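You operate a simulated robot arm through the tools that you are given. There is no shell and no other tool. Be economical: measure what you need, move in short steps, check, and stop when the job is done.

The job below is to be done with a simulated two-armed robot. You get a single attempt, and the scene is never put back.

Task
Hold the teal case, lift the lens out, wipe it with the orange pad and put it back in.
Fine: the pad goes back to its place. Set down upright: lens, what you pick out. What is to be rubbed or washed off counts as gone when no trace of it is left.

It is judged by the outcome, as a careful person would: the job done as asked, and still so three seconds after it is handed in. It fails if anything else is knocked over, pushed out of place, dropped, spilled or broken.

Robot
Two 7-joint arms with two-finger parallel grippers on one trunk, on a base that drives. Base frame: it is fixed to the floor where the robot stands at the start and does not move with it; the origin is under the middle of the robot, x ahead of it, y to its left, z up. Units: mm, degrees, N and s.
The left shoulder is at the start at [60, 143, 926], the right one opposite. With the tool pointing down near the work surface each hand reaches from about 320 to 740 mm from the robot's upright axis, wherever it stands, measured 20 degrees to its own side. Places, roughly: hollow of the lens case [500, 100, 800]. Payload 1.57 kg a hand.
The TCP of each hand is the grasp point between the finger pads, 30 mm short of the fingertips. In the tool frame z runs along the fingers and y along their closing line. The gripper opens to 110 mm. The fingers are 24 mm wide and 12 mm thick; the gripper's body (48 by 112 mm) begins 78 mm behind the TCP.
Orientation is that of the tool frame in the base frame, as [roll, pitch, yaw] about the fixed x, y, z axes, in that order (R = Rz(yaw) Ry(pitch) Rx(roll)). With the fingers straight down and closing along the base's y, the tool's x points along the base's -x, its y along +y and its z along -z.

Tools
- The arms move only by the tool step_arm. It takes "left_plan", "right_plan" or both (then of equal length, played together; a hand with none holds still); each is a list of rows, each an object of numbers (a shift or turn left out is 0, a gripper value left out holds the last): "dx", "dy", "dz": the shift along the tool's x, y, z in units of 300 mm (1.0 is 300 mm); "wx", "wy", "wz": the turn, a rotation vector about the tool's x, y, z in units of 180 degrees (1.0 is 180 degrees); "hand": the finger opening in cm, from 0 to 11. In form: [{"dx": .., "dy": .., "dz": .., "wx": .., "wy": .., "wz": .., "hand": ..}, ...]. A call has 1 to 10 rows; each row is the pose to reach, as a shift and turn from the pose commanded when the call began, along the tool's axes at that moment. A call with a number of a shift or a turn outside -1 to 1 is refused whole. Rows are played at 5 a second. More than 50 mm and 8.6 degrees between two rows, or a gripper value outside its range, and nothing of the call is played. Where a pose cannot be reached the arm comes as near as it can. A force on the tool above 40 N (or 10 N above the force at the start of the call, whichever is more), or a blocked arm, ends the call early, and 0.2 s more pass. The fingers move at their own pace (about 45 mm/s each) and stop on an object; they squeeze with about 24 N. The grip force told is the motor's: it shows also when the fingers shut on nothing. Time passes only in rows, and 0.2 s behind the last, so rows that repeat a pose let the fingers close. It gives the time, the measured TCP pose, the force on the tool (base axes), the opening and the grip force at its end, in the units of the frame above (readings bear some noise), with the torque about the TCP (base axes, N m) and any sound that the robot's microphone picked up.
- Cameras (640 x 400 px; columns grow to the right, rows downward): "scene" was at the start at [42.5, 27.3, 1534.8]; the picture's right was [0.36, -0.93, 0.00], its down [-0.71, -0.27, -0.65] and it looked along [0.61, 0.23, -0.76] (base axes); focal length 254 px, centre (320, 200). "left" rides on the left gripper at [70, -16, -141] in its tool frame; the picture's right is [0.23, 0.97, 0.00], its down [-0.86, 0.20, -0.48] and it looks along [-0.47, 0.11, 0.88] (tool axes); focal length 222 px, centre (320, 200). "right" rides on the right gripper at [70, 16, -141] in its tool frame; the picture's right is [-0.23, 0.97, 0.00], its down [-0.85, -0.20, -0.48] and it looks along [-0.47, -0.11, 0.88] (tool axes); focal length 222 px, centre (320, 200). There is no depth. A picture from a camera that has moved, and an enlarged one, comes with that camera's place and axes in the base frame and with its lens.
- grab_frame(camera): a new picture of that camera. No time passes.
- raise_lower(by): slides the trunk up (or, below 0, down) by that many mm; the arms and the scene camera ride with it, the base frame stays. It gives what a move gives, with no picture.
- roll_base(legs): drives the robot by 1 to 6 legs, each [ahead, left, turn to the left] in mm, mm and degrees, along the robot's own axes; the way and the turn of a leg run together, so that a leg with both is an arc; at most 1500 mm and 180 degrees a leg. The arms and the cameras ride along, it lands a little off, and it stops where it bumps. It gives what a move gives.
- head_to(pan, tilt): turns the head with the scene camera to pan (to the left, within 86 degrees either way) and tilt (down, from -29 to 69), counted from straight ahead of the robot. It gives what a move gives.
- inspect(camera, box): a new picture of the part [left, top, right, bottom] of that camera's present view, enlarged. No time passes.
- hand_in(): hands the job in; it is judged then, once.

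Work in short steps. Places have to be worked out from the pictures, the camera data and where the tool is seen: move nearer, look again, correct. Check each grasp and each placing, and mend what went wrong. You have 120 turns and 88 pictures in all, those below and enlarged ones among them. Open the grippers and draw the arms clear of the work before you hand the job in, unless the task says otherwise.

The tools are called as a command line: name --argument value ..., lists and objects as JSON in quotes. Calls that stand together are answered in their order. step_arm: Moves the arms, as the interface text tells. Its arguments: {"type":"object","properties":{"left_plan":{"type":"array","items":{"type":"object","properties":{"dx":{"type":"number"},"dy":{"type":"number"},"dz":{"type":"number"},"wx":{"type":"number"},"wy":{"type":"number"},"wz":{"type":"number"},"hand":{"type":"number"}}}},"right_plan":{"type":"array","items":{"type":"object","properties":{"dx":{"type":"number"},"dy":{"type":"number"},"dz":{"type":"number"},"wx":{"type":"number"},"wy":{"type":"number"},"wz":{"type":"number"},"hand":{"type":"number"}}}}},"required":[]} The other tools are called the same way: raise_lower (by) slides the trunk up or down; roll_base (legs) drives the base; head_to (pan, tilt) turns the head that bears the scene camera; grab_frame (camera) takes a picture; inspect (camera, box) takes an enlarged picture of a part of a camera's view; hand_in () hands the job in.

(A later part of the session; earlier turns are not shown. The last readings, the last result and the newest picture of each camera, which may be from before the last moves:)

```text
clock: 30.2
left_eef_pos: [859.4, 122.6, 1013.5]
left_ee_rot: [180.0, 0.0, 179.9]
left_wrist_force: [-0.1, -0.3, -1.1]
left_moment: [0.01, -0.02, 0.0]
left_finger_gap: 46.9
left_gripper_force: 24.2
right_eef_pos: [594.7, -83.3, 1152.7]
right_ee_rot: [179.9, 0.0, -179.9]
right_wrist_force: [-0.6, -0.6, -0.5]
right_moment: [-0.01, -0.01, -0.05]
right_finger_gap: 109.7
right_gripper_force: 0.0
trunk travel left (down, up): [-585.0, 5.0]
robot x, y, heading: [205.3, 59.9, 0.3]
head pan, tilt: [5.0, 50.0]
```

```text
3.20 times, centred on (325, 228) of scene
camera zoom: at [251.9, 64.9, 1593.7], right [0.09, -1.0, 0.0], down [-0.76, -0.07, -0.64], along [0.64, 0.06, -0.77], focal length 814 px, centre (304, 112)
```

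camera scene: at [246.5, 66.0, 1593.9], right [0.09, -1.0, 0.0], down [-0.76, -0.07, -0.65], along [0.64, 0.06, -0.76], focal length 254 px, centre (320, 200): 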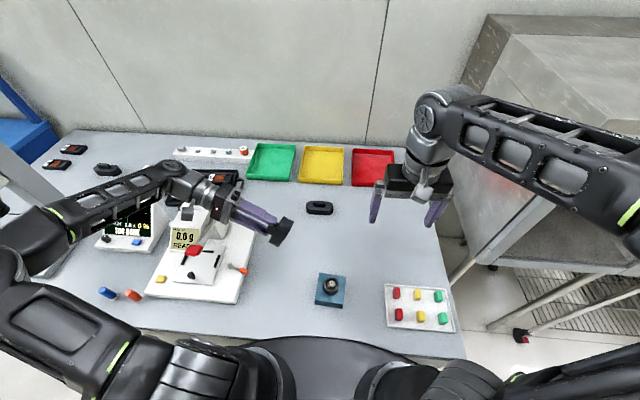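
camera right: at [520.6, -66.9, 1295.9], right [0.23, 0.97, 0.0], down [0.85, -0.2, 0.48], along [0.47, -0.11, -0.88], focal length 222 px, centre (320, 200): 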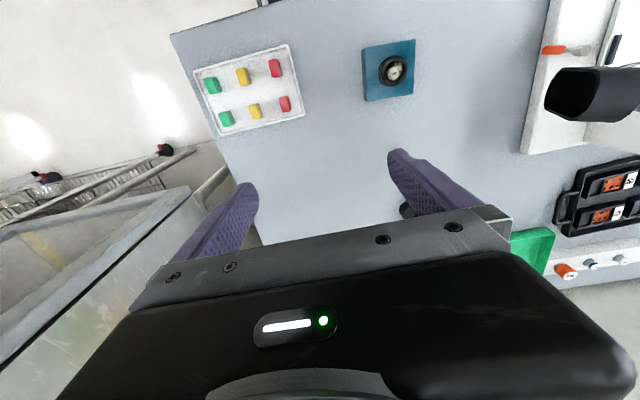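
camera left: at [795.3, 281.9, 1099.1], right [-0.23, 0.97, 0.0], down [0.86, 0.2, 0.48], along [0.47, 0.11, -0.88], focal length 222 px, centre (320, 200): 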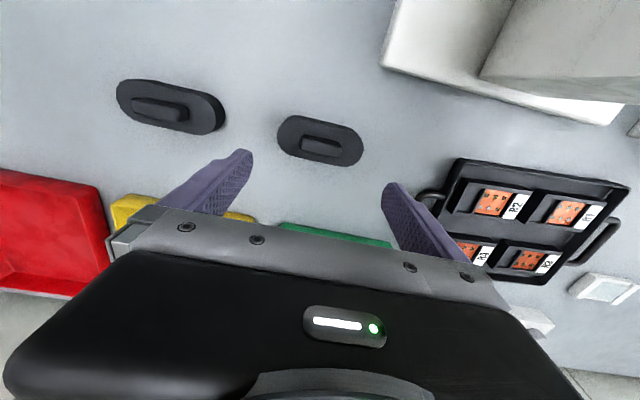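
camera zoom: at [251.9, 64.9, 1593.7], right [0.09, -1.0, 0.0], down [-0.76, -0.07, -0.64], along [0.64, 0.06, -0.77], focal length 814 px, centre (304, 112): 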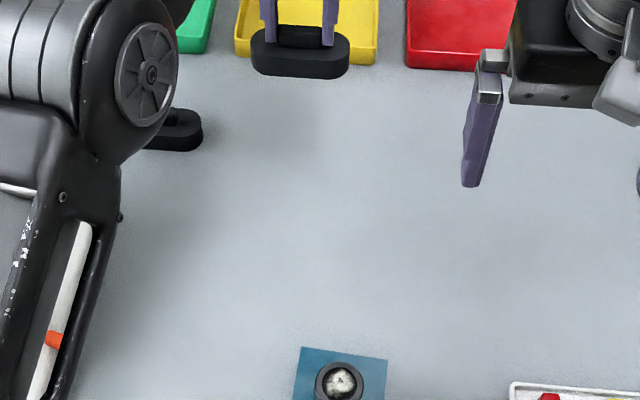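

Nothing here either. I set this cover back exactly where it was.

step_arm --left_plan '[{"dz": 0.15}, {"dz": 0.3}, {"dz": 0.43}, {"dz": 0.48}, {"dz": 0.498}, {"dz": 0.498, "hand": 9}, {"dz": 0.498, "hand": 9}, {"dz": 0.498, "hand": 9}, {"dz": 0.37, "hand": 9}, {"dz": 0.22, "hand": 11}]'

step_arm --left_plan '[{"dz": -0.15}, {"dz": -0.3}, {"dz": -0.45}, {"dz": -0.45, "dx": 0.15}, {"dz": -0.45, "dx": 0.3}, {"dz": -0.45, "dx": 0.45, "dy": 0.05}, {"dz": -0.45, "dx": 0.6, "dy": 0.2}, {"dz": -0.45, "dx": 0.75, "dy": 0.2}]'

head_to --pan 40 --tilt 45

grab_frame --camera "scene"

```text
clock: 32.4
left_eef_pos: [862.6, 119.9, 948.2]
left_ee_rot: [179.9, -0.1, 179.9]
left_wrist_force: [-0.6, -0.3, -0.5]
left_moment: [0.02, -0.01, 0.0]
left_finger_gap: 110.2
left_gripper_force: 0.1
right_eef_pos: [594.1, -82.2, 1151.3]
right_ee_rot: [180.0, 0.0, -179.9]
right_wrist_force: [-0.5, -0.3, 0.7]
right_moment: [-0.03, -0.01, -0.01]
right_finger_gap: 110.2
right_gripper_force: 0.1
trunk travel left (down, up): [-585.0, 5.0]
robot x, y, heading: [203.0, 61.9, -0.1]
head pan, tilt: [5.0, 50.0]
```

```text
refused: row 7 steps farther than a row can; nothing moved
```

```text
clock: 33.5
left_eef_pos: [862.0, 120.2, 947.4]
left_ee_rot: [180.0, -0.1, 179.9]
left_wrist_force: [-0.3, -1.0, 0.7]
left_moment: [0.0, 0.02, 0.0]
left_finger_gap: 109.9
left_gripper_force: 0.1
right_eef_pos: [595.4, -82.7, 1152.7]
right_ee_rot: [179.9, 0.0, -179.9]
right_wrist_force: [0.5, -0.1, 0.3]
right_moment: [-0.04, 0.01, -0.02]
right_finger_gap: 110.0
right_gripper_force: 0.1
trunk travel left (down, up): [-585.0, 5.0]
robot x, y, heading: [205.1, 57.3, 0.2]
head pan, tilt: [40.0, 45.0]
```

```text
53 pictures are left
camera scene: at [237.8, 110.5, 1600.6], right [0.64, -0.77, 0.0], down [-0.54, -0.45, -0.71], along [0.54, 0.45, -0.71], focal length 254 px, centre (320, 200)
```

scene: 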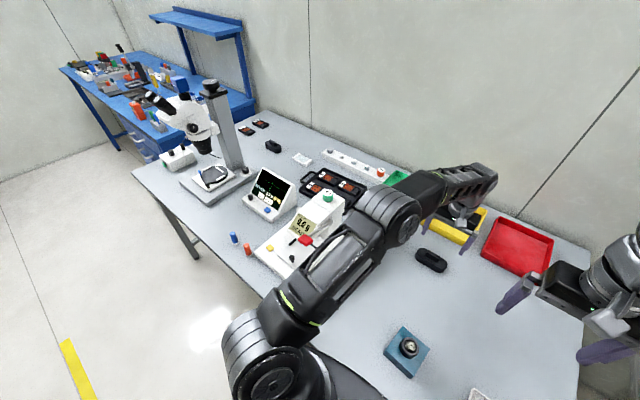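

I raise the left arm clear and enlarge the far-left part of the table with the third cover.

step_arm --left_plan '[{"dz": -0.15}, {"dz": -0.3}, {"dz": -0.45}, {"dz": -0.5, "dx": 0.14}, {"dz": -0.5, "dx": 0.28, "dy": 0.05}, {"dz": -0.5, "dx": 0.42, "dy": 0.1}, {"dz": -0.5, "dx": 0.56, "dy": 0.15}, {"dz": -0.5, "dx": 0.7, "dy": 0.2}, {"dz": -0.5, "dx": 0.84, "dy": 0.25}]'

inspect --camera "scene" --box '[150, 100, 350, 225]'

```text
clock: 35.5
left_eef_pos: [608.8, 196.4, 1100.7]
left_ee_rot: [179.9, 0.0, 179.9]
left_wrist_force: [-0.3, 0.0, 0.5]
left_moment: [-0.02, -0.05, 0.0]
left_finger_gap: 109.9
left_gripper_force: 0.0
left hand out of reach, approached as far as the arm can: row 2, 3, 4
right_eef_pos: [593.5, -81.9, 1154.5]
right_ee_rot: [-180.0, 0.1, -179.9]
right_wrist_force: [-1.1, 0.1, 0.0]
right_moment: [-0.02, -0.02, 0.03]
right_finger_gap: 109.9
right_gripper_force: 0.1
trunk travel left (down, up): [-585.0, 5.0]
robot x, y, heading: [201.6, 56.1, -0.1]
head pan, tilt: [40.0, 45.0]
```

```text
3.20 times, centred on (250, 162) of scene
camera zoom: at [235.7, 111.5, 1600.7], right [0.64, -0.77, 0.0], down [-0.54, -0.46, -0.71], along [0.54, 0.45, -0.71], focal length 814 px, centre (544, 320)
```

zoom: 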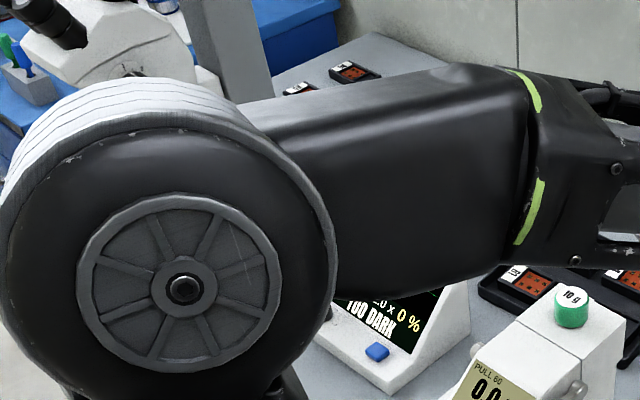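

The arm hides it. The third cover is at about (970,1050). I back the base out from the table and drive left to look there.

roll_base --legs '[[-200, 0, 0], [0, 650, 0]]'

head_to --pan 5 --tilt 45

grab_frame --camera "scene"

```text
clock: 40.2
left_eef_pos: [408.6, 847.9, 1100.8]
left_ee_rot: [180.0, -0.1, -179.6]
left_wrist_force: [0.6, 0.0, -0.7]
left_moment: [0.02, 0.01, 0.03]
left_finger_gap: 110.0
left_gripper_force: 0.0
right_eef_pos: [395.8, 569.0, 1153.3]
right_ee_rot: [180.0, -0.1, -179.6]
right_wrist_force: [-0.4, 0.6, 0.2]
right_moment: [0.01, -0.01, -0.04]
right_finger_gap: 110.0
right_gripper_force: 0.0
trunk travel left (down, up): [-585.0, 5.0]
robot x, y, heading: [4.4, 702.6, 0.7]
head pan, tilt: [40.0, 45.0]
```

```text
clock: 41.2
left_eef_pos: [408.3, 845.7, 1099.9]
left_ee_rot: [179.9, -0.2, -179.6]
left_wrist_force: [-0.8, 0.0, -0.2]
left_moment: [0.02, 0.02, -0.02]
left_finger_gap: 109.9
left_gripper_force: 0.1
right_eef_pos: [396.4, 568.2, 1152.6]
right_ee_rot: [179.9, 0.0, -179.5]
right_wrist_force: [0.3, 0.4, 0.0]
right_moment: [0.03, 0.01, -0.01]
right_finger_gap: 109.8
right_gripper_force: 0.0
trunk travel left (down, up): [-585.0, 5.0]
robot x, y, heading: [5.2, 705.8, 0.6]
head pan, tilt: [5.0, 45.0]
```

```text
51 pictures are left
camera scene: at [56.2, 713.1, 1600.6], right [0.1, -1.0, 0.0], down [-0.7, -0.07, -0.71], along [0.7, 0.07, -0.71], focal length 254 px, centre (320, 200)
```

scene: 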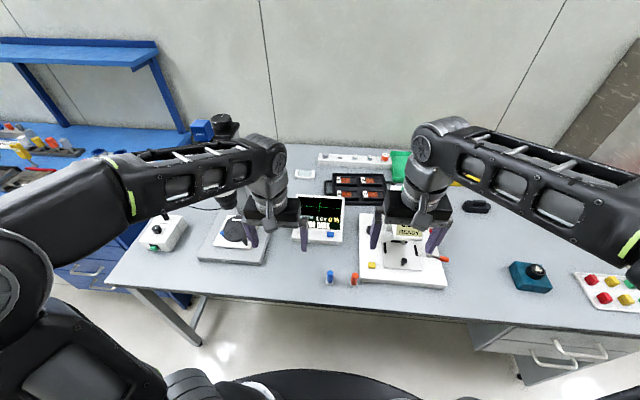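

The left wrist hides the cover's spot. I shift the left hand inwards and look at that zone enlarged.

step_arm --left_plan '[{"dx": 0.0, "dy": 0.12, "dz": -0.1}, {"dx": 0.1, "dy": 0.22, "dz": -0.15}, {"dx": 0.2, "dy": 0.35, "dz": -0.15}, {"dx": 0.2, "dy": 0.5, "dz": -0.15}]'

inspect --camera "scene" --box '[200, 120, 420, 260]'

```text
clock: 42.2
left_eef_pos: [348.0, 997.8, 1143.8]
left_ee_rot: [179.8, -0.1, -179.7]
left_wrist_force: [1.5, 0.2, -0.2]
left_moment: [-0.04, 0.05, 0.03]
left_finger_gap: 109.8
left_gripper_force: 0.1
right_eef_pos: [395.8, 567.7, 1152.7]
right_ee_rot: [179.9, 0.0, -179.5]
right_wrist_force: [0.3, 0.7, 0.0]
right_moment: [-0.03, 0.04, -0.04]
right_finger_gap: 110.2
right_gripper_force: 0.0
trunk travel left (down, up): [-585.0, 5.0]
robot x, y, heading: [5.9, 705.5, 0.4]
head pan, tilt: [5.0, 45.0]
```

```text
2.86 times, centred on (310, 190) of scene
camera zoom: at [56.6, 713.5, 1600.6], right [0.1, -1.0, 0.0], down [-0.7, -0.07, -0.71], along [0.7, 0.07, -0.71], focal length 726 px, centre (349, 229)
```

zoom: 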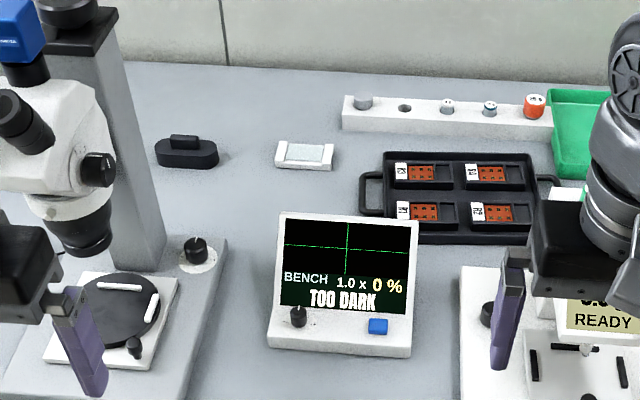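

The third cover is at about (980,1075), right behind the microscope column (right face y≈1050, ~1190 high). The right arm can reach it from the right side, so I first park the left hand back and to the left.

step_arm --left_plan '[{"dx": 0.1, "dy": 0.05, "dz": -0.06}, {"dx": 0.2, "dy": 0.1, "dz": -0.12}, {"dx": 0.3, "dy": 0.15, "dz": -0.18}, {"dx": 0.4, "dy": 0.2, "dz": -0.24}, {"dx": 0.5, "dy": 0.25, "dz": -0.3}, {"dx": 0.6, "dy": 0.3, "dz": -0.3}]'

grab_frame --camera "scene"

```text
clock: 43.6
left_eef_pos: [191.0, 1089.4, 1165.2]
left_ee_rot: [179.8, -0.1, -179.7]
left_wrist_force: [1.0, -0.6, 0.4]
left_moment: [0.04, 0.05, -0.03]
left_finger_gap: 109.8
left_gripper_force: 0.0
left hand out of reach, approached as far as the arm can: row 2, 3, 4, 5, 6
right_eef_pos: [396.8, 567.2, 1152.4]
right_ee_rot: [179.8, 0.0, -179.4]
right_wrist_force: [0.6, 0.7, -0.3]
right_moment: [0.01, 0.05, -0.01]
right_finger_gap: 109.9
right_gripper_force: 0.1
trunk travel left (down, up): [-585.0, 5.0]
robot x, y, heading: [4.8, 707.7, 0.5]
head pan, tilt: [5.0, 45.0]
```

```text
49 pictures are left
camera scene: at [57.1, 711.9, 1600.6], right [0.1, -1.0, 0.0], down [-0.7, -0.07, -0.71], along [0.7, 0.07, -0.71], focal length 254 px, centre (320, 200)
```

scene: 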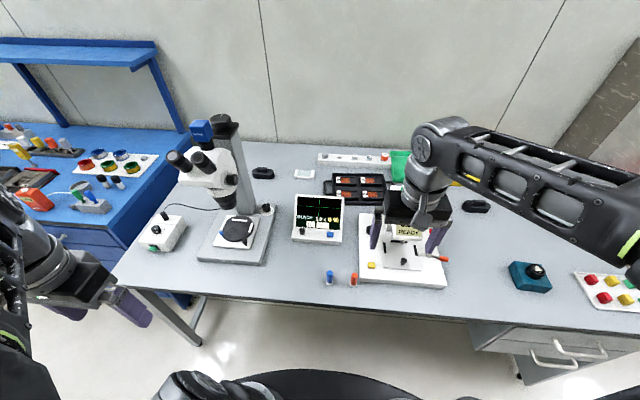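

Left hand is parked clear. I drive left 195 mm, then ahead in two legs, with the right hand passing high over the monitor.

roll_base --legs '[[0, 195, 0], [180, 0, 0]]'

head_to --pan 0 --tilt 60

grab_frame --camera "scene"

```text
clock: 46.3
left_eef_pos: [370.6, 1284.9, 1165.2]
left_ee_rot: [179.9, -0.1, -179.8]
left_wrist_force: [0.3, 0.4, -0.1]
left_moment: [-0.04, 0.01, -0.03]
left_finger_gap: 110.0
left_gripper_force: 0.1
right_eef_pos: [575.8, 762.2, 1152.4]
right_ee_rot: [179.9, 0.0, -179.6]
right_wrist_force: [0.7, 0.1, 0.1]
right_moment: [0.0, 0.05, 0.01]
right_finger_gap: 110.1
right_gripper_force: 0.1
trunk travel left (down, up): [-585.0, 5.0]
robot x, y, heading: [189.6, 901.5, 0.4]
head pan, tilt: [5.0, 45.0]
```

```text
clock: 47.1
left_eef_pos: [370.1, 1285.5, 1164.6]
left_ee_rot: [180.0, -0.1, -179.8]
left_wrist_force: [0.0, 0.0, -0.2]
left_moment: [0.01, -0.02, -0.04]
left_finger_gap: 110.2
left_gripper_force: 0.0
right_eef_pos: [574.3, 761.1, 1152.6]
right_ee_rot: [179.9, 0.0, -179.5]
right_wrist_force: [-0.3, -0.6, 0.4]
right_moment: [0.01, -0.01, 0.01]
right_finger_gap: 110.0
right_gripper_force: 0.1
trunk travel left (down, up): [-585.0, 5.0]
robot x, y, heading: [188.7, 896.5, 0.5]
head pan, tilt: [0.0, 60.0]
```

```text
48 pictures are left
camera scene: at [220.3, 900.8, 1581.2], right [0.01, -1.0, 0.0], down [-0.87, -0.01, -0.5], along [0.5, 0.0, -0.87], focal length 254 px, centre (320, 200)
```

scene: 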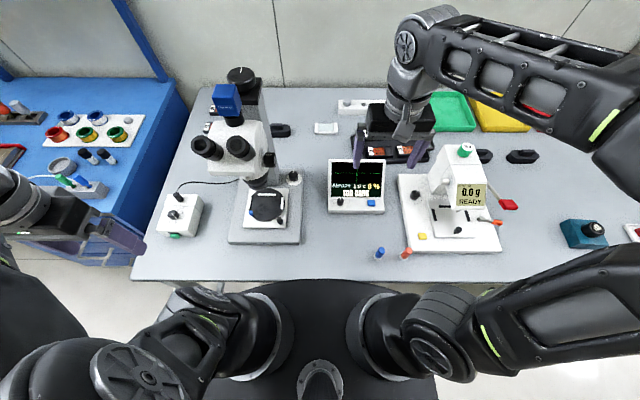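

Clear so far. I go on 205 mm ahead and 20 mm left in two legs.

roll_base --legs '[[100, 20, 0], [105, 0, 0]]'

grab_frame --camera "scene"

grab_frame --camera "right"

```text
clock: 49.0
left_eef_pos: [578.1, 1306.4, 1164.7]
left_ee_rot: [179.9, -0.1, -179.8]
left_wrist_force: [0.1, 0.3, -1.0]
left_moment: [-0.02, 0.07, 0.0]
left_finger_gap: 110.1
left_gripper_force: 0.1
right_eef_pos: [781.9, 785.2, 1152.6]
right_ee_rot: [179.9, -0.1, -179.7]
right_wrist_force: [0.2, -0.5, -1.2]
right_moment: [0.02, 0.03, -0.01]
right_finger_gap: 109.8
right_gripper_force: 0.1
trunk travel left (down, up): [-585.0, 5.0]
robot x, y, heading: [389.5, 923.1, 0.5]
head pan, tilt: [0.0, 60.0]
```

```text
47 pictures are left
camera scene: at [428.1, 922.4, 1581.1], right [0.01, -1.0, 0.0], down [-0.87, -0.01, -0.5], along [0.5, 0.0, -0.87], focal length 254 px, centre (320, 200)
```

scene: 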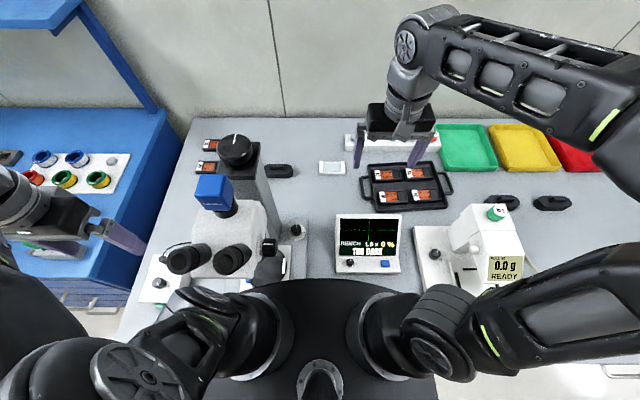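

```text
46 pictures are left
camera right: at [711.7, 798.2, 1294.1], right [0.22, 0.98, 0.0], down [0.86, -0.2, 0.48], along [0.47, -0.1, -0.88], focal length 222 px, centre (320, 200)
```

right: 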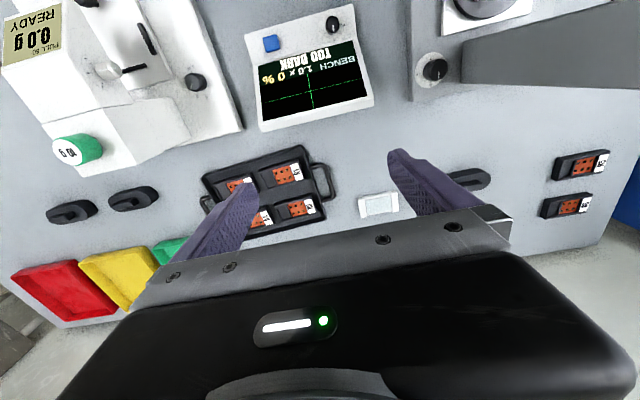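

Cover three is at about (973,1070) from both cameras. I move the right hand forward, then left behind the column, staying high.

step_arm --right_plan '[{"dx": -0.16}, {"dx": -0.32}, {"dx": -0.48}, {"dx": -0.637}, {"dx": -0.637, "dy": 0.15}, {"dx": -0.637, "dy": 0.3}, {"dx": -0.637, "dy": 0.45, "dz": 0.05}, {"dx": -0.637, "dy": 0.6, "dz": 0.1}, {"dx": -0.637, "dy": 0.75, "dz": 0.15}]'

grab_frame --camera "scene"

grab_frame --camera "right"

```text
clock: 51.0
left_eef_pos: [577.9, 1306.5, 1164.9]
left_ee_rot: [179.9, -0.3, -179.6]
left_wrist_force: [0.0, -0.4, 0.0]
left_moment: [0.03, 0.06, -0.01]
left_finger_gap: 110.2
left_gripper_force: 0.0
right_eef_pos: [892.8, 912.0, 1148.6]
right_ee_rot: [177.8, -1.3, 177.4]
right_wrist_force: [-0.1, -1.4, -0.1]
right_moment: [0.07, 0.02, 0.01]
right_finger_gap: 109.8
right_gripper_force: 0.0
right hand out of reach, approached as far as the arm can: row 4, 5, 6, 7, 8, 9
trunk travel left (down, up): [-585.0, 5.0]
robot x, y, heading: [391.3, 924.8, 0.6]
head pan, tilt: [0.0, 60.0]
```

```text
45 pictures are left
camera scene: at [428.3, 921.8, 1581.1], right [0.01, -1.0, 0.0], down [-0.87, 0.0, -0.5], along [0.5, 0.0, -0.87], focal length 254 px, centre (320, 200)
```

scene: 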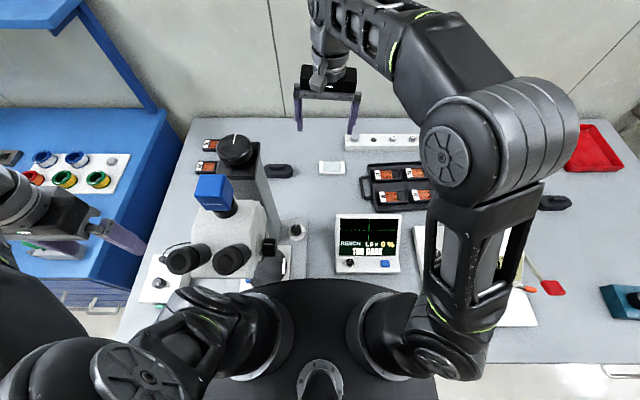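

```text
44 pictures are left
camera right: at [826.3, 925.3, 1292.8], right [0.27, 0.96, 0.03], down [0.85, -0.26, 0.45], along [0.44, -0.1, -0.89], focal length 222 px, centre (320, 200)
```

right: 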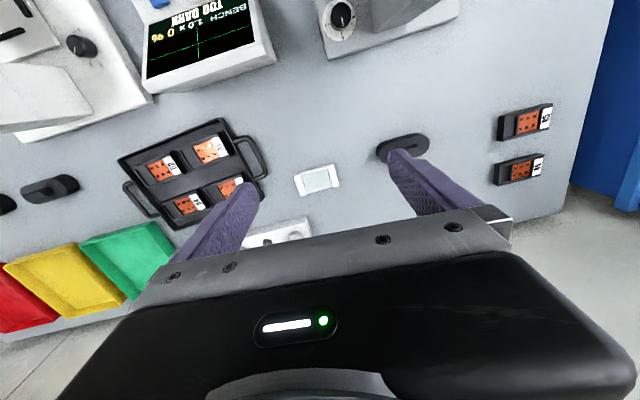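

Lower down the reach is longer; I descend to about z=1010 while levelling, then go on forward and left.

step_arm --right_plan '[{"dz": 0.15, "wx": 0.012, "wy": -0.007, "wz": -0.014}, {"dz": 0.3, "wx": 0.012, "wy": -0.007, "wz": -0.014}, {"dz": 0.46, "wx": 0.012, "wy": -0.007, "wz": -0.014}, {"dx": -0.1, "dy": 0.1, "dz": 0.46, "wx": 0.012, "wy": -0.007, "wz": -0.014}, {"dx": -0.2, "dy": 0.2, "dz": 0.46, "wx": 0.012, "wy": -0.007, "wz": -0.014}, {"dx": -0.27, "dy": 0.31, "dz": 0.46, "wx": 0.012, "wy": -0.007, "wz": -0.014}, {"dx": -0.27, "dy": 0.42, "dz": 0.46, "wx": 0.012, "wy": -0.007, "wz": -0.014}, {"dx": -0.27, "dy": 0.53, "dz": 0.46, "wx": 0.012, "wy": -0.007, "wz": -0.014}]'

grab_frame --camera "right"

grab_frame --camera "scene"

```text
clock: 52.8
left_eef_pos: [576.7, 1305.4, 1165.4]
left_ee_rot: [179.9, -0.1, -179.9]
left_wrist_force: [-0.1, 0.7, -0.5]
left_moment: [0.01, -0.01, 0.02]
left_finger_gap: 110.2
left_gripper_force: 0.0
right_eef_pos: [976.6, 1047.9, 1004.3]
right_ee_rot: [180.0, 0.1, 180.0]
right_wrist_force: [0.0, -0.6, 0.8]
right_moment: [0.03, 0.01, 0.04]
right_finger_gap: 110.2
right_gripper_force: 0.1
right hand out of reach, approached as far as the arm can: row 8
trunk travel left (down, up): [-585.0, 5.0]
robot x, y, heading: [386.3, 923.3, 0.1]
head pan, tilt: [0.0, 60.0]
```

```text
43 pictures are left
camera right: at [905.7, 1063.1, 1145.3], right [0.23, 0.97, 0.0], down [0.85, -0.2, 0.48], along [0.47, -0.11, -0.88], focal length 222 px, centre (320, 200)
```

right: 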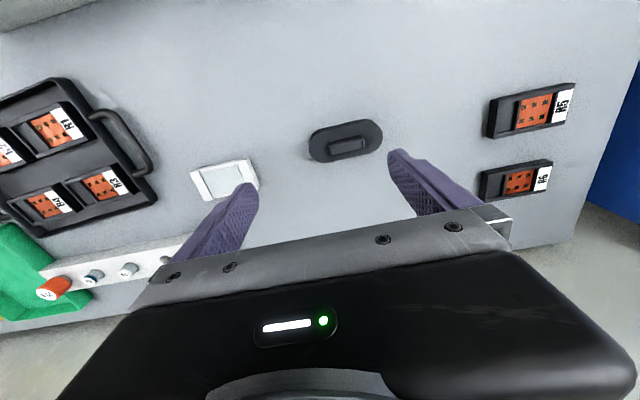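

```text
42 pictures are left
camera scene: at [426.4, 921.8, 1581.2], right [0.01, -1.0, 0.0], down [-0.87, 0.0, -0.5], along [0.5, 0.0, -0.87], focal length 254 px, centre (320, 200)
```

scene: 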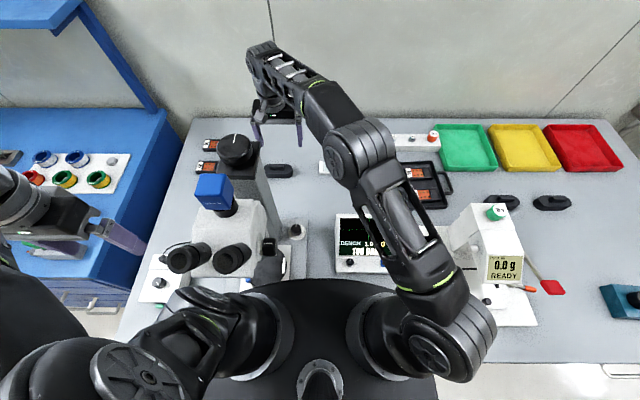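

The cover is at (993,1080). Microscope parts reach close to the left shoulder, so I keep the base still and try descending while moving the last few centimetres.

step_arm --right_plan '[{"dz": 0.13}, {"dz": 0.26}, {"dx": -0.03, "dy": 0.05, "dz": 0.34}, {"dx": -0.055, "dy": 0.107, "dz": 0.34}, {"dx": -0.055, "dy": 0.107, "dz": 0.34}]'

inspect --camera "right" --box '[240, 110, 400, 210]'

```text
clock: 54.0
left_eef_pos: [577.2, 1306.1, 1164.9]
left_ee_rot: [179.9, -0.1, -179.8]
left_wrist_force: [0.7, -0.7, -0.1]
left_moment: [-0.02, -0.02, 0.04]
left_finger_gap: 110.1
left_gripper_force: 0.1
right_eef_pos: [990.1, 1080.3, 899.6]
right_ee_rot: [-180.0, 0.0, -180.0]
right_wrist_force: [0.2, 0.2, 0.2]
right_moment: [-0.03, -0.03, 0.01]
right_finger_gap: 109.9
right_gripper_force: 0.1
trunk travel left (down, up): [-585.0, 5.0]
robot x, y, heading: [392.1, 923.0, 0.2]
head pan, tilt: [0.0, 60.0]
```

```text
4.00 times, centred on (320, 160) of right
camera zoom: at [920.4, 1095.9, 1040.7], right [0.23, 0.97, 0.0], down [0.85, -0.2, 0.48], along [0.47, -0.11, -0.88], focal length 888 px, centre (320, 360)
```

zoom: 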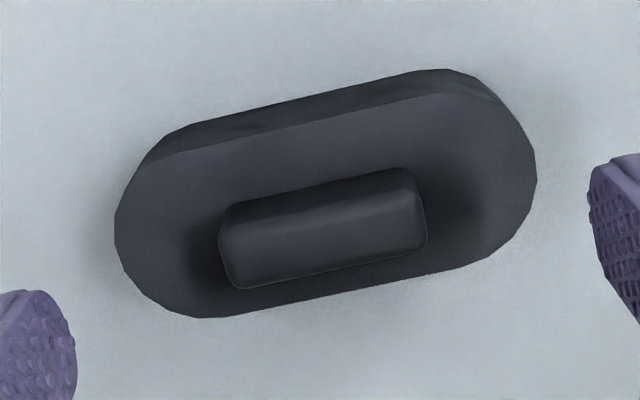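

Reached; handle at (994,1080). I descend and close.

step_arm --right_plan '[{"dx": -0.011, "dz": 0.06}, {"dx": -0.011, "dz": 0.115}, {"dx": -0.011, "dz": 0.115, "hand": 3}, {"dx": -0.011, "dz": 0.115, "hand": 3}, {"dx": -0.011, "dz": 0.115, "hand": 3}, {"dx": -0.011, "dz": 0.115, "hand": 3}, {"dx": -0.011, "dz": 0.115, "hand": 3}]'

```text
clock: 55.6
left_eef_pos: [575.9, 1306.9, 1164.6]
left_ee_rot: [179.9, -0.1, -179.8]
left_wrist_force: [-0.1, -0.9, 0.6]
left_moment: [0.0, 0.02, -0.02]
left_finger_gap: 110.0
left_gripper_force: 0.1
right_eef_pos: [991.4, 1078.6, 865.7]
right_ee_rot: [180.0, 0.2, -179.9]
right_wrist_force: [-0.6, 1.0, -0.3]
right_moment: [-0.02, 0.0, 0.0]
right_finger_gap: 46.8
right_gripper_force: 24.1
trunk travel left (down, up): [-585.0, 5.0]
robot x, y, heading: [391.4, 924.9, 0.0]
head pan, tilt: [0.0, 60.0]
```

Gripped. I lift slightly and look underneath.

step_arm --right_plan '[{"dz": -0.06}, {"dz": -0.15}, {"dz": -0.25}, {"dz": -0.33}]'

inspect --camera "scene" --box '[220, 90, 380, 190]'

```text
clock: 56.6
left_eef_pos: [576.3, 1306.1, 1164.9]
left_ee_rot: [179.8, -0.1, -179.8]
left_wrist_force: [-0.4, 0.1, 0.6]
left_moment: [-0.02, 0.02, 0.0]
left_finger_gap: 110.1
left_gripper_force: 0.0
right_eef_pos: [987.6, 1074.9, 939.7]
right_ee_rot: [179.9, 0.3, -179.9]
right_wrist_force: [-0.3, -0.5, -0.6]
right_moment: [-0.03, 0.0, -0.03]
right_finger_gap: 46.9
right_gripper_force: 23.9
right hand out of reach, approached as far as the arm can: row 3, 4
trunk travel left (down, up): [-585.0, 5.0]
robot x, y, heading: [391.2, 922.9, 0.3]
head pan, tilt: [0.0, 60.0]
```

```text
4.00 times, centred on (300, 140) of scene
camera zoom: at [426.6, 922.6, 1581.1], right [0.01, -1.0, 0.0], down [-0.87, -0.01, -0.5], along [0.5, 0.0, -0.87], focal length 1017 px, centre (400, 440)
```

zoom: 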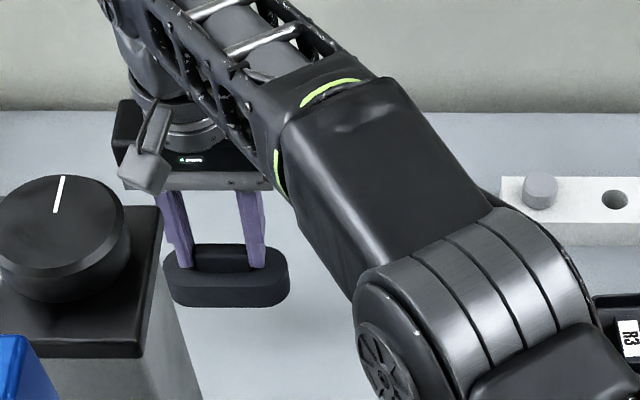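

Nothing under this cover either, so covers are not hiding the pad. I zoom on the small orange and blue pieces near the table's front edge and others.

head_to --pan -40 --tilt 60

grab_frame --camera "scene"

```text
clock: 57.7
left_eef_pos: [576.1, 1306.3, 1164.7]
left_ee_rot: [179.8, -0.1, -179.8]
left_wrist_force: [1.0, -0.7, 0.1]
left_moment: [-0.01, -0.03, -0.01]
left_finger_gap: 109.7
left_gripper_force: 0.1
right_eef_pos: [989.3, 1076.5, 939.7]
right_ee_rot: [180.0, 0.3, -179.9]
right_wrist_force: [-0.6, 0.3, -0.1]
right_moment: [-0.01, 0.0, 0.01]
right_finger_gap: 47.1
right_gripper_force: 23.7
trunk travel left (down, up): [-585.0, 5.0]
robot x, y, heading: [384.3, 928.4, 0.1]
head pan, tilt: [-40.0, 60.0]
```

```text
39 pictures are left
camera scene: at [411.2, 879.7, 1581.2], right [-0.64, -0.77, 0.0], down [-0.67, 0.55, -0.5], along [0.39, -0.32, -0.87], focal length 254 px, centre (320, 200)
```

scene: 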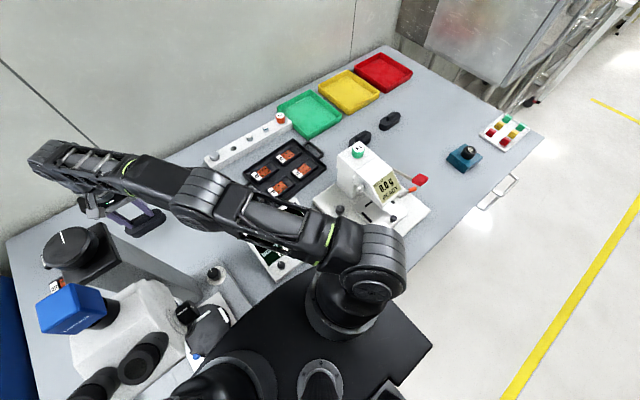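

No pad in view. I first put cover three back exactly as it was.

step_arm --right_plan '[{"dz": 0.1}, {"dx": -0.008, "dy": 0.008, "dz": 0.18}, {"dx": -0.011, "dy": 0.011, "dz": 0.225}, {"dx": -0.011, "dy": 0.011, "dz": 0.245}, {"dx": -0.011, "dy": 0.011, "dz": 0.247}, {"dx": -0.011, "dy": 0.011, "dz": 0.247, "hand": 9}, {"dx": -0.011, "dy": 0.011, "dz": 0.247, "hand": 9}, {"dx": -0.011, "dy": 0.011, "dz": 0.247, "hand": 9}, {"dx": 0.0, "dy": 0.0, "dz": 0.12, "hand": 9}, {"dx": 0.0, "dy": 0.0, "dz": 0.0, "hand": 11}]'

inspect --camera "right" --box '[200, 80, 440, 230]'

```text
clock: 59.9
left_eef_pos: [576.0, 1305.7, 1164.8]
left_ee_rot: [180.0, -0.1, -179.8]
left_wrist_force: [-0.2, 1.0, -0.4]
left_moment: [-0.03, -0.02, 0.01]
left_finger_gap: 109.9
left_gripper_force: 0.0
right_eef_pos: [986.2, 1076.9, 937.7]
right_ee_rot: [-179.9, 0.2, -179.9]
right_wrist_force: [0.3, 0.1, -0.5]
right_moment: [0.01, -0.01, 0.0]
right_finger_gap: 110.1
right_gripper_force: 0.1
trunk travel left (down, up): [-585.0, 5.0]
robot x, y, heading: [390.4, 922.5, 0.2]
head pan, tilt: [-40.0, 60.0]
```

```text
2.67 times, centred on (320, 155) of right
camera zoom: at [916.7, 1092.2, 1079.3], right [0.23, 0.97, 0.0], down [0.85, -0.2, 0.48], along [0.47, -0.11, -0.88], focal length 592 px, centre (320, 320)
```

zoom: 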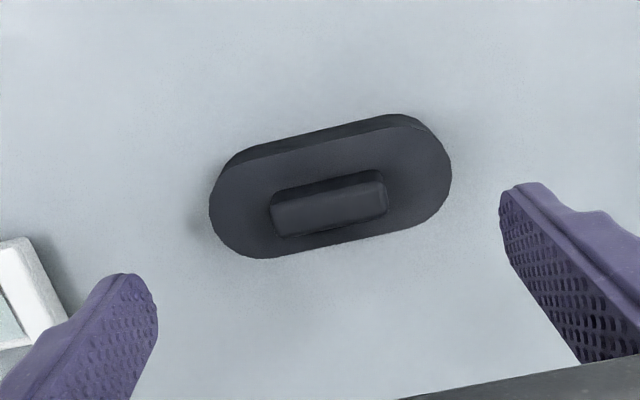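

Cover three is back. Reviewing my views: the spot under the first (left) cover was actually masked by the fingers each time, so that one remains to be checked. I withdraw the right arm.

step_arm --right_plan '[{"dz": -0.1, "dy": -0.1}, {"dz": -0.15, "dy": -0.22, "dx": 0.05}, {"dz": -0.2, "dy": -0.34, "dx": 0.1}, {"dz": -0.2, "dy": -0.46, "dx": 0.18}, {"dz": -0.25, "dy": -0.58, "dx": 0.25}, {"dz": -0.35, "dy": -0.66, "dx": 0.32}, {"dz": -0.45, "dy": -0.74, "dx": 0.4}, {"dz": -0.55, "dy": -0.82, "dx": 0.48}, {"dz": -0.65, "dy": -0.9, "dx": 0.56}, {"dz": -0.7, "dy": -0.96, "dx": 0.66}]'

```text
clock: 62.1
left_eef_pos: [575.2, 1304.6, 1164.8]
left_ee_rot: [179.8, 0.0, -179.9]
left_wrist_force: [0.0, 0.7, 0.7]
left_moment: [0.03, 0.0, 0.0]
left_finger_gap: 109.9
left_gripper_force: 0.0
right_eef_pos: [789.1, 788.8, 1148.6]
right_ee_rot: [-180.0, 0.2, -179.9]
right_wrist_force: [-0.2, 0.6, 0.6]
right_moment: [0.01, -0.02, 0.04]
right_finger_gap: 110.0
right_gripper_force: 0.0
trunk travel left (down, up): [-585.0, 5.0]
robot x, y, heading: [393.2, 922.0, 0.4]
head pan, tilt: [-40.0, 60.0]
```

I back out and drive right again to the case, then look at the scene.

roll_base --legs '[[-390, 0, 0], [0, -815, -0.3]]'

head_to --pan 30 --tilt 45

inspect --camera "scene" --box '[120, 80, 440, 280]'

```text
clock: 68.5
left_eef_pos: [193.2, 486.4, 1165.7]
left_ee_rot: [179.9, -0.1, -178.8]
left_wrist_force: [0.4, 0.4, -0.5]
left_moment: [0.04, 0.02, 0.03]
left_finger_gap: 109.9
left_gripper_force: 0.0
right_eef_pos: [415.4, -26.9, 1150.1]
right_ee_rot: [179.9, 0.1, -179.0]
right_wrist_force: [-0.3, 0.1, -0.2]
right_moment: [0.01, 0.01, 0.01]
right_finger_gap: 110.1
right_gripper_force: 0.1
trunk travel left (down, up): [-585.0, 5.0]
robot x, y, heading: [13.4, 101.1, 1.3]
head pan, tilt: [-40.0, 60.0]
```

```text
clock: 70.0
left_eef_pos: [193.0, 485.6, 1163.5]
left_ee_rot: [179.8, -0.2, -178.9]
left_wrist_force: [0.4, -0.3, 0.5]
left_moment: [0.02, 0.0, -0.01]
left_finger_gap: 110.2
left_gripper_force: 0.0
right_eef_pos: [416.1, -27.0, 1149.7]
right_ee_rot: [-180.0, 0.1, -179.0]
right_wrist_force: [0.8, -0.4, 0.3]
right_moment: [0.05, 0.0, -0.02]
right_finger_gap: 109.9
right_gripper_force: 0.0
trunk travel left (down, up): [-585.0, 5.0]
robot x, y, heading: [16.0, 101.0, 1.6]
head pan, tilt: [30.0, 45.0]
```

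```text
2.00 times, centred on (280, 180) of scene
camera zoom: at [52.5, 140.7, 1600.6], right [0.52, -0.85, 0.0], down [-0.6, -0.37, -0.71], along [0.6, 0.37, -0.71], focal length 508 px, centre (400, 240)
```

zoom: 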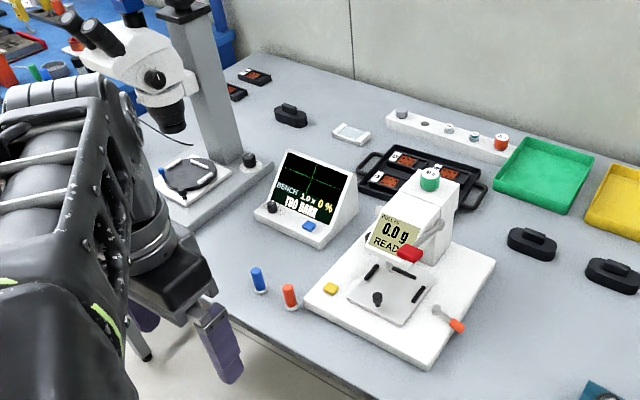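

The upright blue and orange pieces with pale feet could be wiping pads. I enlarge them.

inspect --camera "scene" --box '[235, 205, 285, 240]'

```text
11.43 times, centred on (260, 222) of scene
camera zoom: at [52.5, 140.7, 1600.6], right [0.52, -0.85, 0.0], down [-0.6, -0.37, -0.71], along [0.6, 0.37, -0.71], focal length 2906 px, centre (1006, -57)
```

zoom: 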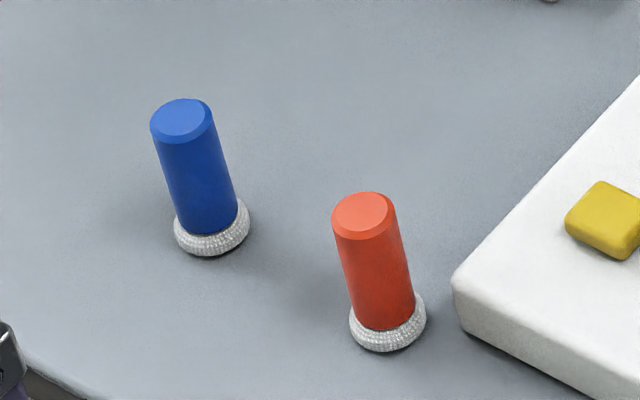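

These are the wiping pads: handles on white fabric feet, the orange one at about (460,639), top z≈870. Now I take a close view of the case with the right hand's camera.

step_arm --right_plan '[{"dx": -0.03, "dy": 0.05, "dz": 0.12}, {"dx": -0.06, "dy": 0.1, "dz": 0.24}, {"dx": -0.1, "dy": 0.16, "dz": 0.36}, {"dx": -0.13, "dy": 0.22, "dz": 0.5}]'

inspect --camera "right" --box '[240, 110, 400, 210]'

```text
clock: 71.0
left_eef_pos: [194.0, 486.6, 1164.9]
left_ee_rot: [-180.0, -0.1, -178.9]
left_wrist_force: [-0.2, -0.4, 0.3]
left_moment: [-0.02, 0.02, -0.01]
left_finger_gap: 109.9
left_gripper_force: 0.2
right_eef_pos: [456.5, 39.2, 1000.1]
right_ee_rot: [-180.0, 0.1, -179.0]
right_wrist_force: [0.4, -0.3, -0.4]
right_moment: [0.0, 0.02, 0.02]
right_finger_gap: 110.3
right_gripper_force: 0.1
trunk travel left (down, up): [-585.0, 5.0]
robot x, y, heading: [14.1, 101.0, 1.2]
head pan, tilt: [30.0, 45.0]
```

```text
4.00 times, centred on (320, 160) of right
camera zoom: at [386.1, 54.1, 1140.1], right [0.21, 0.98, 0.0], down [0.86, -0.18, 0.48], along [0.47, -0.1, -0.88], focal length 888 px, centre (320, 360)
```

zoom: 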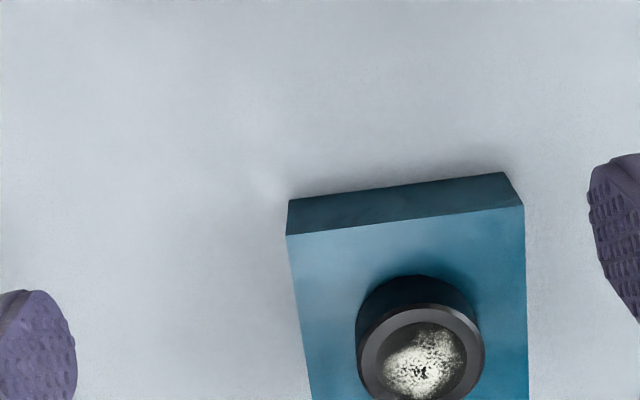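

The case spans corners (495,17)–(587,95), top z=840, turned about −5°; the lens barrel is ~43 mm wide, axis (540,56), top ≈868. The right hand will hold the barrel leaning 50° from the robot's side (leaving the glass open above), and the left will hold the case from the left. I turn both hands into pre-poses.

step_arm --left_plan '[{"dx": -0.09, "dy": -0.045, "dz": 0.03, "wz": 0.0475}, {"dx": -0.18, "dy": -0.09, "dz": 0.06, "wz": 0.095}, {"dx": -0.27, "dy": -0.135, "dz": 0.09, "wz": 0.1425}, {"dx": -0.36, "dy": -0.18, "dz": 0.12, "wz": 0.19}, {"dx": -0.45, "dy": -0.225, "dz": 0.15, "wz": 0.2375}, {"dx": -0.54, "dy": -0.27, "dz": 0.18, "wz": 0.285}, {"dx": -0.63, "dy": -0.315, "dz": 0.21, "wz": 0.3325}, {"dx": -0.72, "dy": -0.36, "dz": 0.24, "wz": 0.38}, {"dx": -0.81, "dy": -0.405, "dz": 0.27, "wz": 0.4275}, {"dx": -0.9, "dy": -0.45, "dz": 0.3, "wz": 0.475}]' --right_plan '[{"dx": -0.0145, "dy": 0.006, "dz": 0.023, "wy": -0.0278}, {"dx": -0.029, "dy": 0.011, "dz": 0.047, "wy": -0.0556}, {"dx": -0.0435, "dy": 0.017, "dz": 0.07, "wy": -0.0834}, {"dx": -0.058, "dy": 0.022, "dz": 0.093, "wy": -0.1112}, {"dx": -0.0725, "dy": 0.028, "dz": 0.116, "wy": -0.139}, {"dx": -0.087, "dy": 0.034, "dz": 0.14, "wy": -0.1668}, {"dx": -0.1015, "dy": 0.039, "dz": 0.163, "wy": -0.1946}, {"dx": -0.116, "dy": 0.045, "dz": 0.186, "wy": -0.2224}, {"dx": -0.13, "dy": 0.05, "dz": 0.21, "wy": -0.25}, {"dx": -0.145, "dy": 0.056, "dz": 0.233, "wy": -0.278}]'

head_to --pan 0 --tilt 55

grab_frame --camera "scene"

```text
clock: 73.2
left_eef_pos: [467.3, 356.7, 1072.8]
left_ee_rot: [-179.9, -0.1, 95.4]
left_wrist_force: [0.6, 0.6, -0.1]
left_moment: [-0.01, 0.04, -0.01]
left_finger_gap: 109.8
left_gripper_force: 0.0
right_eef_pos: [498.4, 57.5, 928.1]
right_ee_rot: [179.9, 50.1, -179.0]
right_wrist_force: [0.1, 0.6, 0.3]
right_moment: [-0.01, 0.07, 0.03]
right_finger_gap: 110.0
right_gripper_force: 0.2
trunk travel left (down, up): [-585.0, 5.0]
robot x, y, heading: [15.4, 98.6, 1.2]
head pan, tilt: [30.0, 45.0]
```

```text
clock: 74.1
left_eef_pos: [467.0, 358.3, 1073.0]
left_ee_rot: [-180.0, -0.2, 95.7]
left_wrist_force: [-1.0, -0.7, -0.6]
left_moment: [-0.02, 0.02, -0.02]
left_finger_gap: 110.0
left_gripper_force: 0.1
right_eef_pos: [497.2, 56.8, 928.3]
right_ee_rot: [180.0, 50.1, -178.9]
right_wrist_force: [0.4, 0.1, 0.8]
right_moment: [0.01, 0.02, -0.02]
right_finger_gap: 110.0
right_gripper_force: 0.1
trunk travel left (down, up): [-585.0, 5.0]
robot x, y, heading: [12.3, 101.1, 1.3]
head pan, tilt: [0.0, 55.0]
```

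```text
34 pictures are left
camera scene: at [55.0, 100.3, 1587.2], right [0.02, -1.0, 0.0], down [-0.82, -0.02, -0.57], along [0.57, 0.01, -0.82], focal length 254 px, centre (320, 200)
```

scene: 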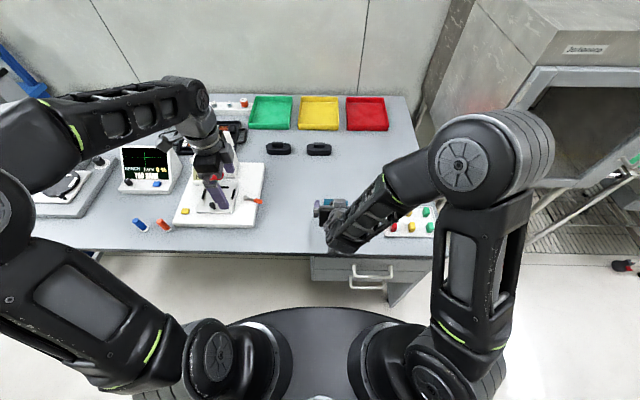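

Right hand is in its leaned pose above the lens. I bring the left hand near the case's left side, then lean it.

step_arm --left_plan '[{"dx": -0.1, "dy": 0.033, "dz": 0.087, "wz": 0.01}, {"dx": -0.2, "dy": 0.065, "dz": 0.173, "wz": 0.02}, {"dx": -0.3, "dy": 0.098, "dz": 0.26, "wz": 0.03}, {"dx": -0.4, "dy": 0.13, "dz": 0.347, "wz": 0.04}, {"dx": -0.5, "dy": 0.163, "dz": 0.433, "wz": 0.05}, {"dx": -0.595, "dy": 0.196, "dz": 0.52, "wz": 0.056}]'

step_arm --left_plan '[{"wy": -0.04}, {"wy": -0.08}, {"wy": -0.12}, {"wy": -0.16}, {"wy": -0.2}, {"wy": -0.24}, {"wy": -0.278}]'

grab_frame --camera "left"

grab_frame --camera "right"

```text
clock: 75.5
left_eef_pos: [543.6, 185.0, 916.7]
left_ee_rot: [-179.8, -0.1, 85.6]
left_wrist_force: [-0.3, -0.7, 1.0]
left_moment: [0.0, 0.03, 0.0]
left_finger_gap: 109.7
left_gripper_force: 0.2
right_eef_pos: [498.0, 57.7, 928.3]
right_ee_rot: [180.0, 50.1, -179.0]
right_wrist_force: [-0.5, 0.2, -0.5]
right_moment: [0.01, -0.01, 0.02]
right_finger_gap: 110.0
right_gripper_force: 0.0
trunk travel left (down, up): [-585.0, 5.0]
robot x, y, heading: [14.8, 100.0, 1.2]
head pan, tilt: [0.0, 55.0]
```

```text
clock: 77.1
left_eef_pos: [542.5, 185.5, 918.1]
left_ee_rot: [-179.9, 50.1, 85.6]
left_wrist_force: [-0.2, 0.4, 0.2]
left_moment: [-0.03, 0.03, -0.05]
left_finger_gap: 109.9
left_gripper_force: 0.0
right_eef_pos: [498.6, 58.8, 929.3]
right_ee_rot: [-179.8, 50.0, -178.9]
right_wrist_force: [-0.1, -0.1, 0.3]
right_moment: [-0.05, 0.01, 0.01]
right_finger_gap: 109.8
right_gripper_force: 0.2
trunk travel left (down, up): [-585.0, 5.0]
robot x, y, heading: [13.8, 99.1, 1.3]
head pan, tilt: [0.0, 55.0]
```

```text
33 pictures are left
camera left: at [537.8, 340.6, 957.3], right [0.98, 0.07, -0.18], down [0.19, -0.2, 0.96], along [0.03, -0.98, -0.21], focal length 222 px, centre (320, 200)
```

left: 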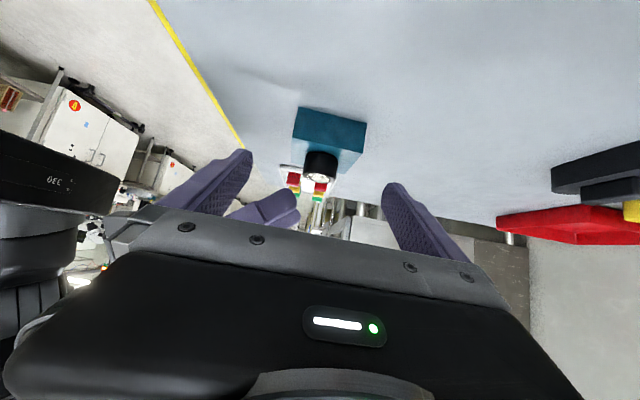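

```text
32 pictures are left
camera right: at [344.2, 70.4, 965.9], right [0.13, 0.98, 0.17], down [0.18, -0.2, 0.96], along [0.97, -0.09, -0.21], focal length 222 px, centre (320, 200)
```

right: 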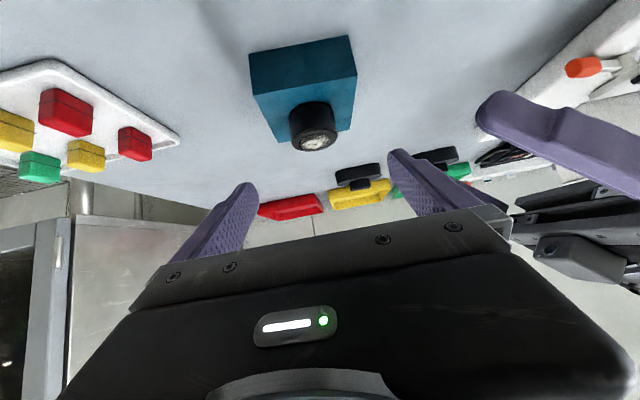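

Both cameras agree: lens axis (541,57), top ≈867. I slide the left fingers astride the case.

step_arm --left_plan '[{"dy": 0.029, "dz": 0.12}, {"dy": 0.029, "dz": 0.24}, {"dy": 0.029, "dz": 0.35}, {"dy": 0.029, "dz": 0.438}, {"dy": 0.029, "dz": 0.438}]'

grab_frame --camera "left"

inspect --camera "scene" --box '[270, 170, 400, 260]'

```text
clock: 78.3
left_eef_pos: [542.9, 85.0, 833.2]
left_ee_rot: [-179.9, 50.1, 85.7]
left_wrist_force: [-0.4, 0.5, -0.2]
left_moment: [-0.05, 0.02, -0.03]
left_finger_gap: 110.1
left_gripper_force: 0.0
right_eef_pos: [497.5, 58.4, 928.4]
right_ee_rot: [-180.0, 50.1, -178.9]
right_wrist_force: [0.1, -1.0, -0.3]
right_moment: [0.01, 0.01, 0.0]
right_finger_gap: 109.8
right_gripper_force: 0.1
trunk travel left (down, up): [-585.0, 5.0]
robot x, y, heading: [10.9, 98.4, 1.2]
head pan, tilt: [0.0, 55.0]
```

```text
31 pictures are left
camera left: at [539.0, 239.5, 872.7], right [0.98, 0.07, -0.18], down [0.19, -0.2, 0.96], along [0.03, -0.98, -0.21], focal length 222 px, centre (320, 200)
```

left: 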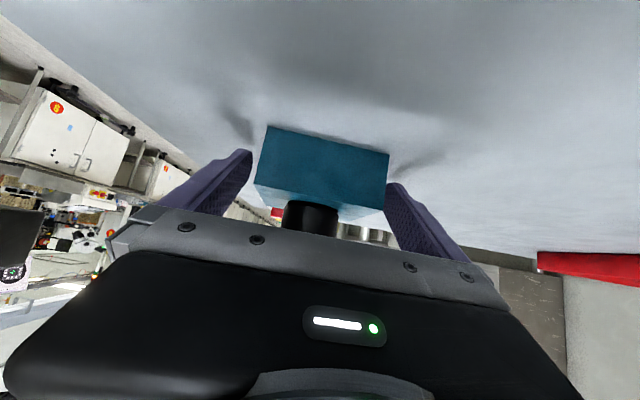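

```text
4.44 times, centred on (335, 215) of scene
camera zoom: at [55.1, 100.3, 1587.2], right [0.02, -1.0, 0.0], down [-0.82, -0.02, -0.57], along [0.57, 0.01, -0.82], focal length 1130 px, centre (253, 133)
```

zoom: 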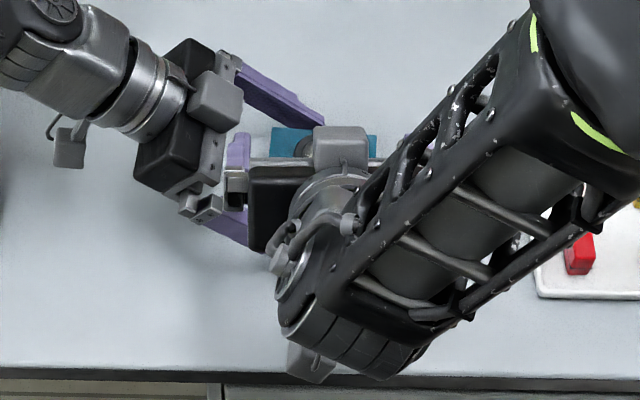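

The case sits centred between the fingers. I close the left hand on it.

step_arm --left_plan '[{"hand": 7}, {"hand": 7}, {"hand": 7}, {"hand": 7}]'

```text
clock: 79.3
left_eef_pos: [542.4, 85.5, 833.7]
left_ee_rot: [-179.8, 49.9, 85.8]
left_wrist_force: [-1.5, -0.2, 0.1]
left_moment: [-0.01, 0.03, -0.02]
left_finger_gap: 84.7
left_gripper_force: 24.2
right_eef_pos: [496.9, 57.8, 928.6]
right_ee_rot: [-179.9, 50.1, -179.0]
right_wrist_force: [0.4, -0.7, 1.3]
right_moment: [-0.01, 0.02, 0.0]
right_finger_gap: 110.3
right_gripper_force: 0.1
trunk travel left (down, up): [-585.0, 5.0]
robot x, y, heading: [16.3, 100.2, 1.3]
head pan, tilt: [0.0, 55.0]
```

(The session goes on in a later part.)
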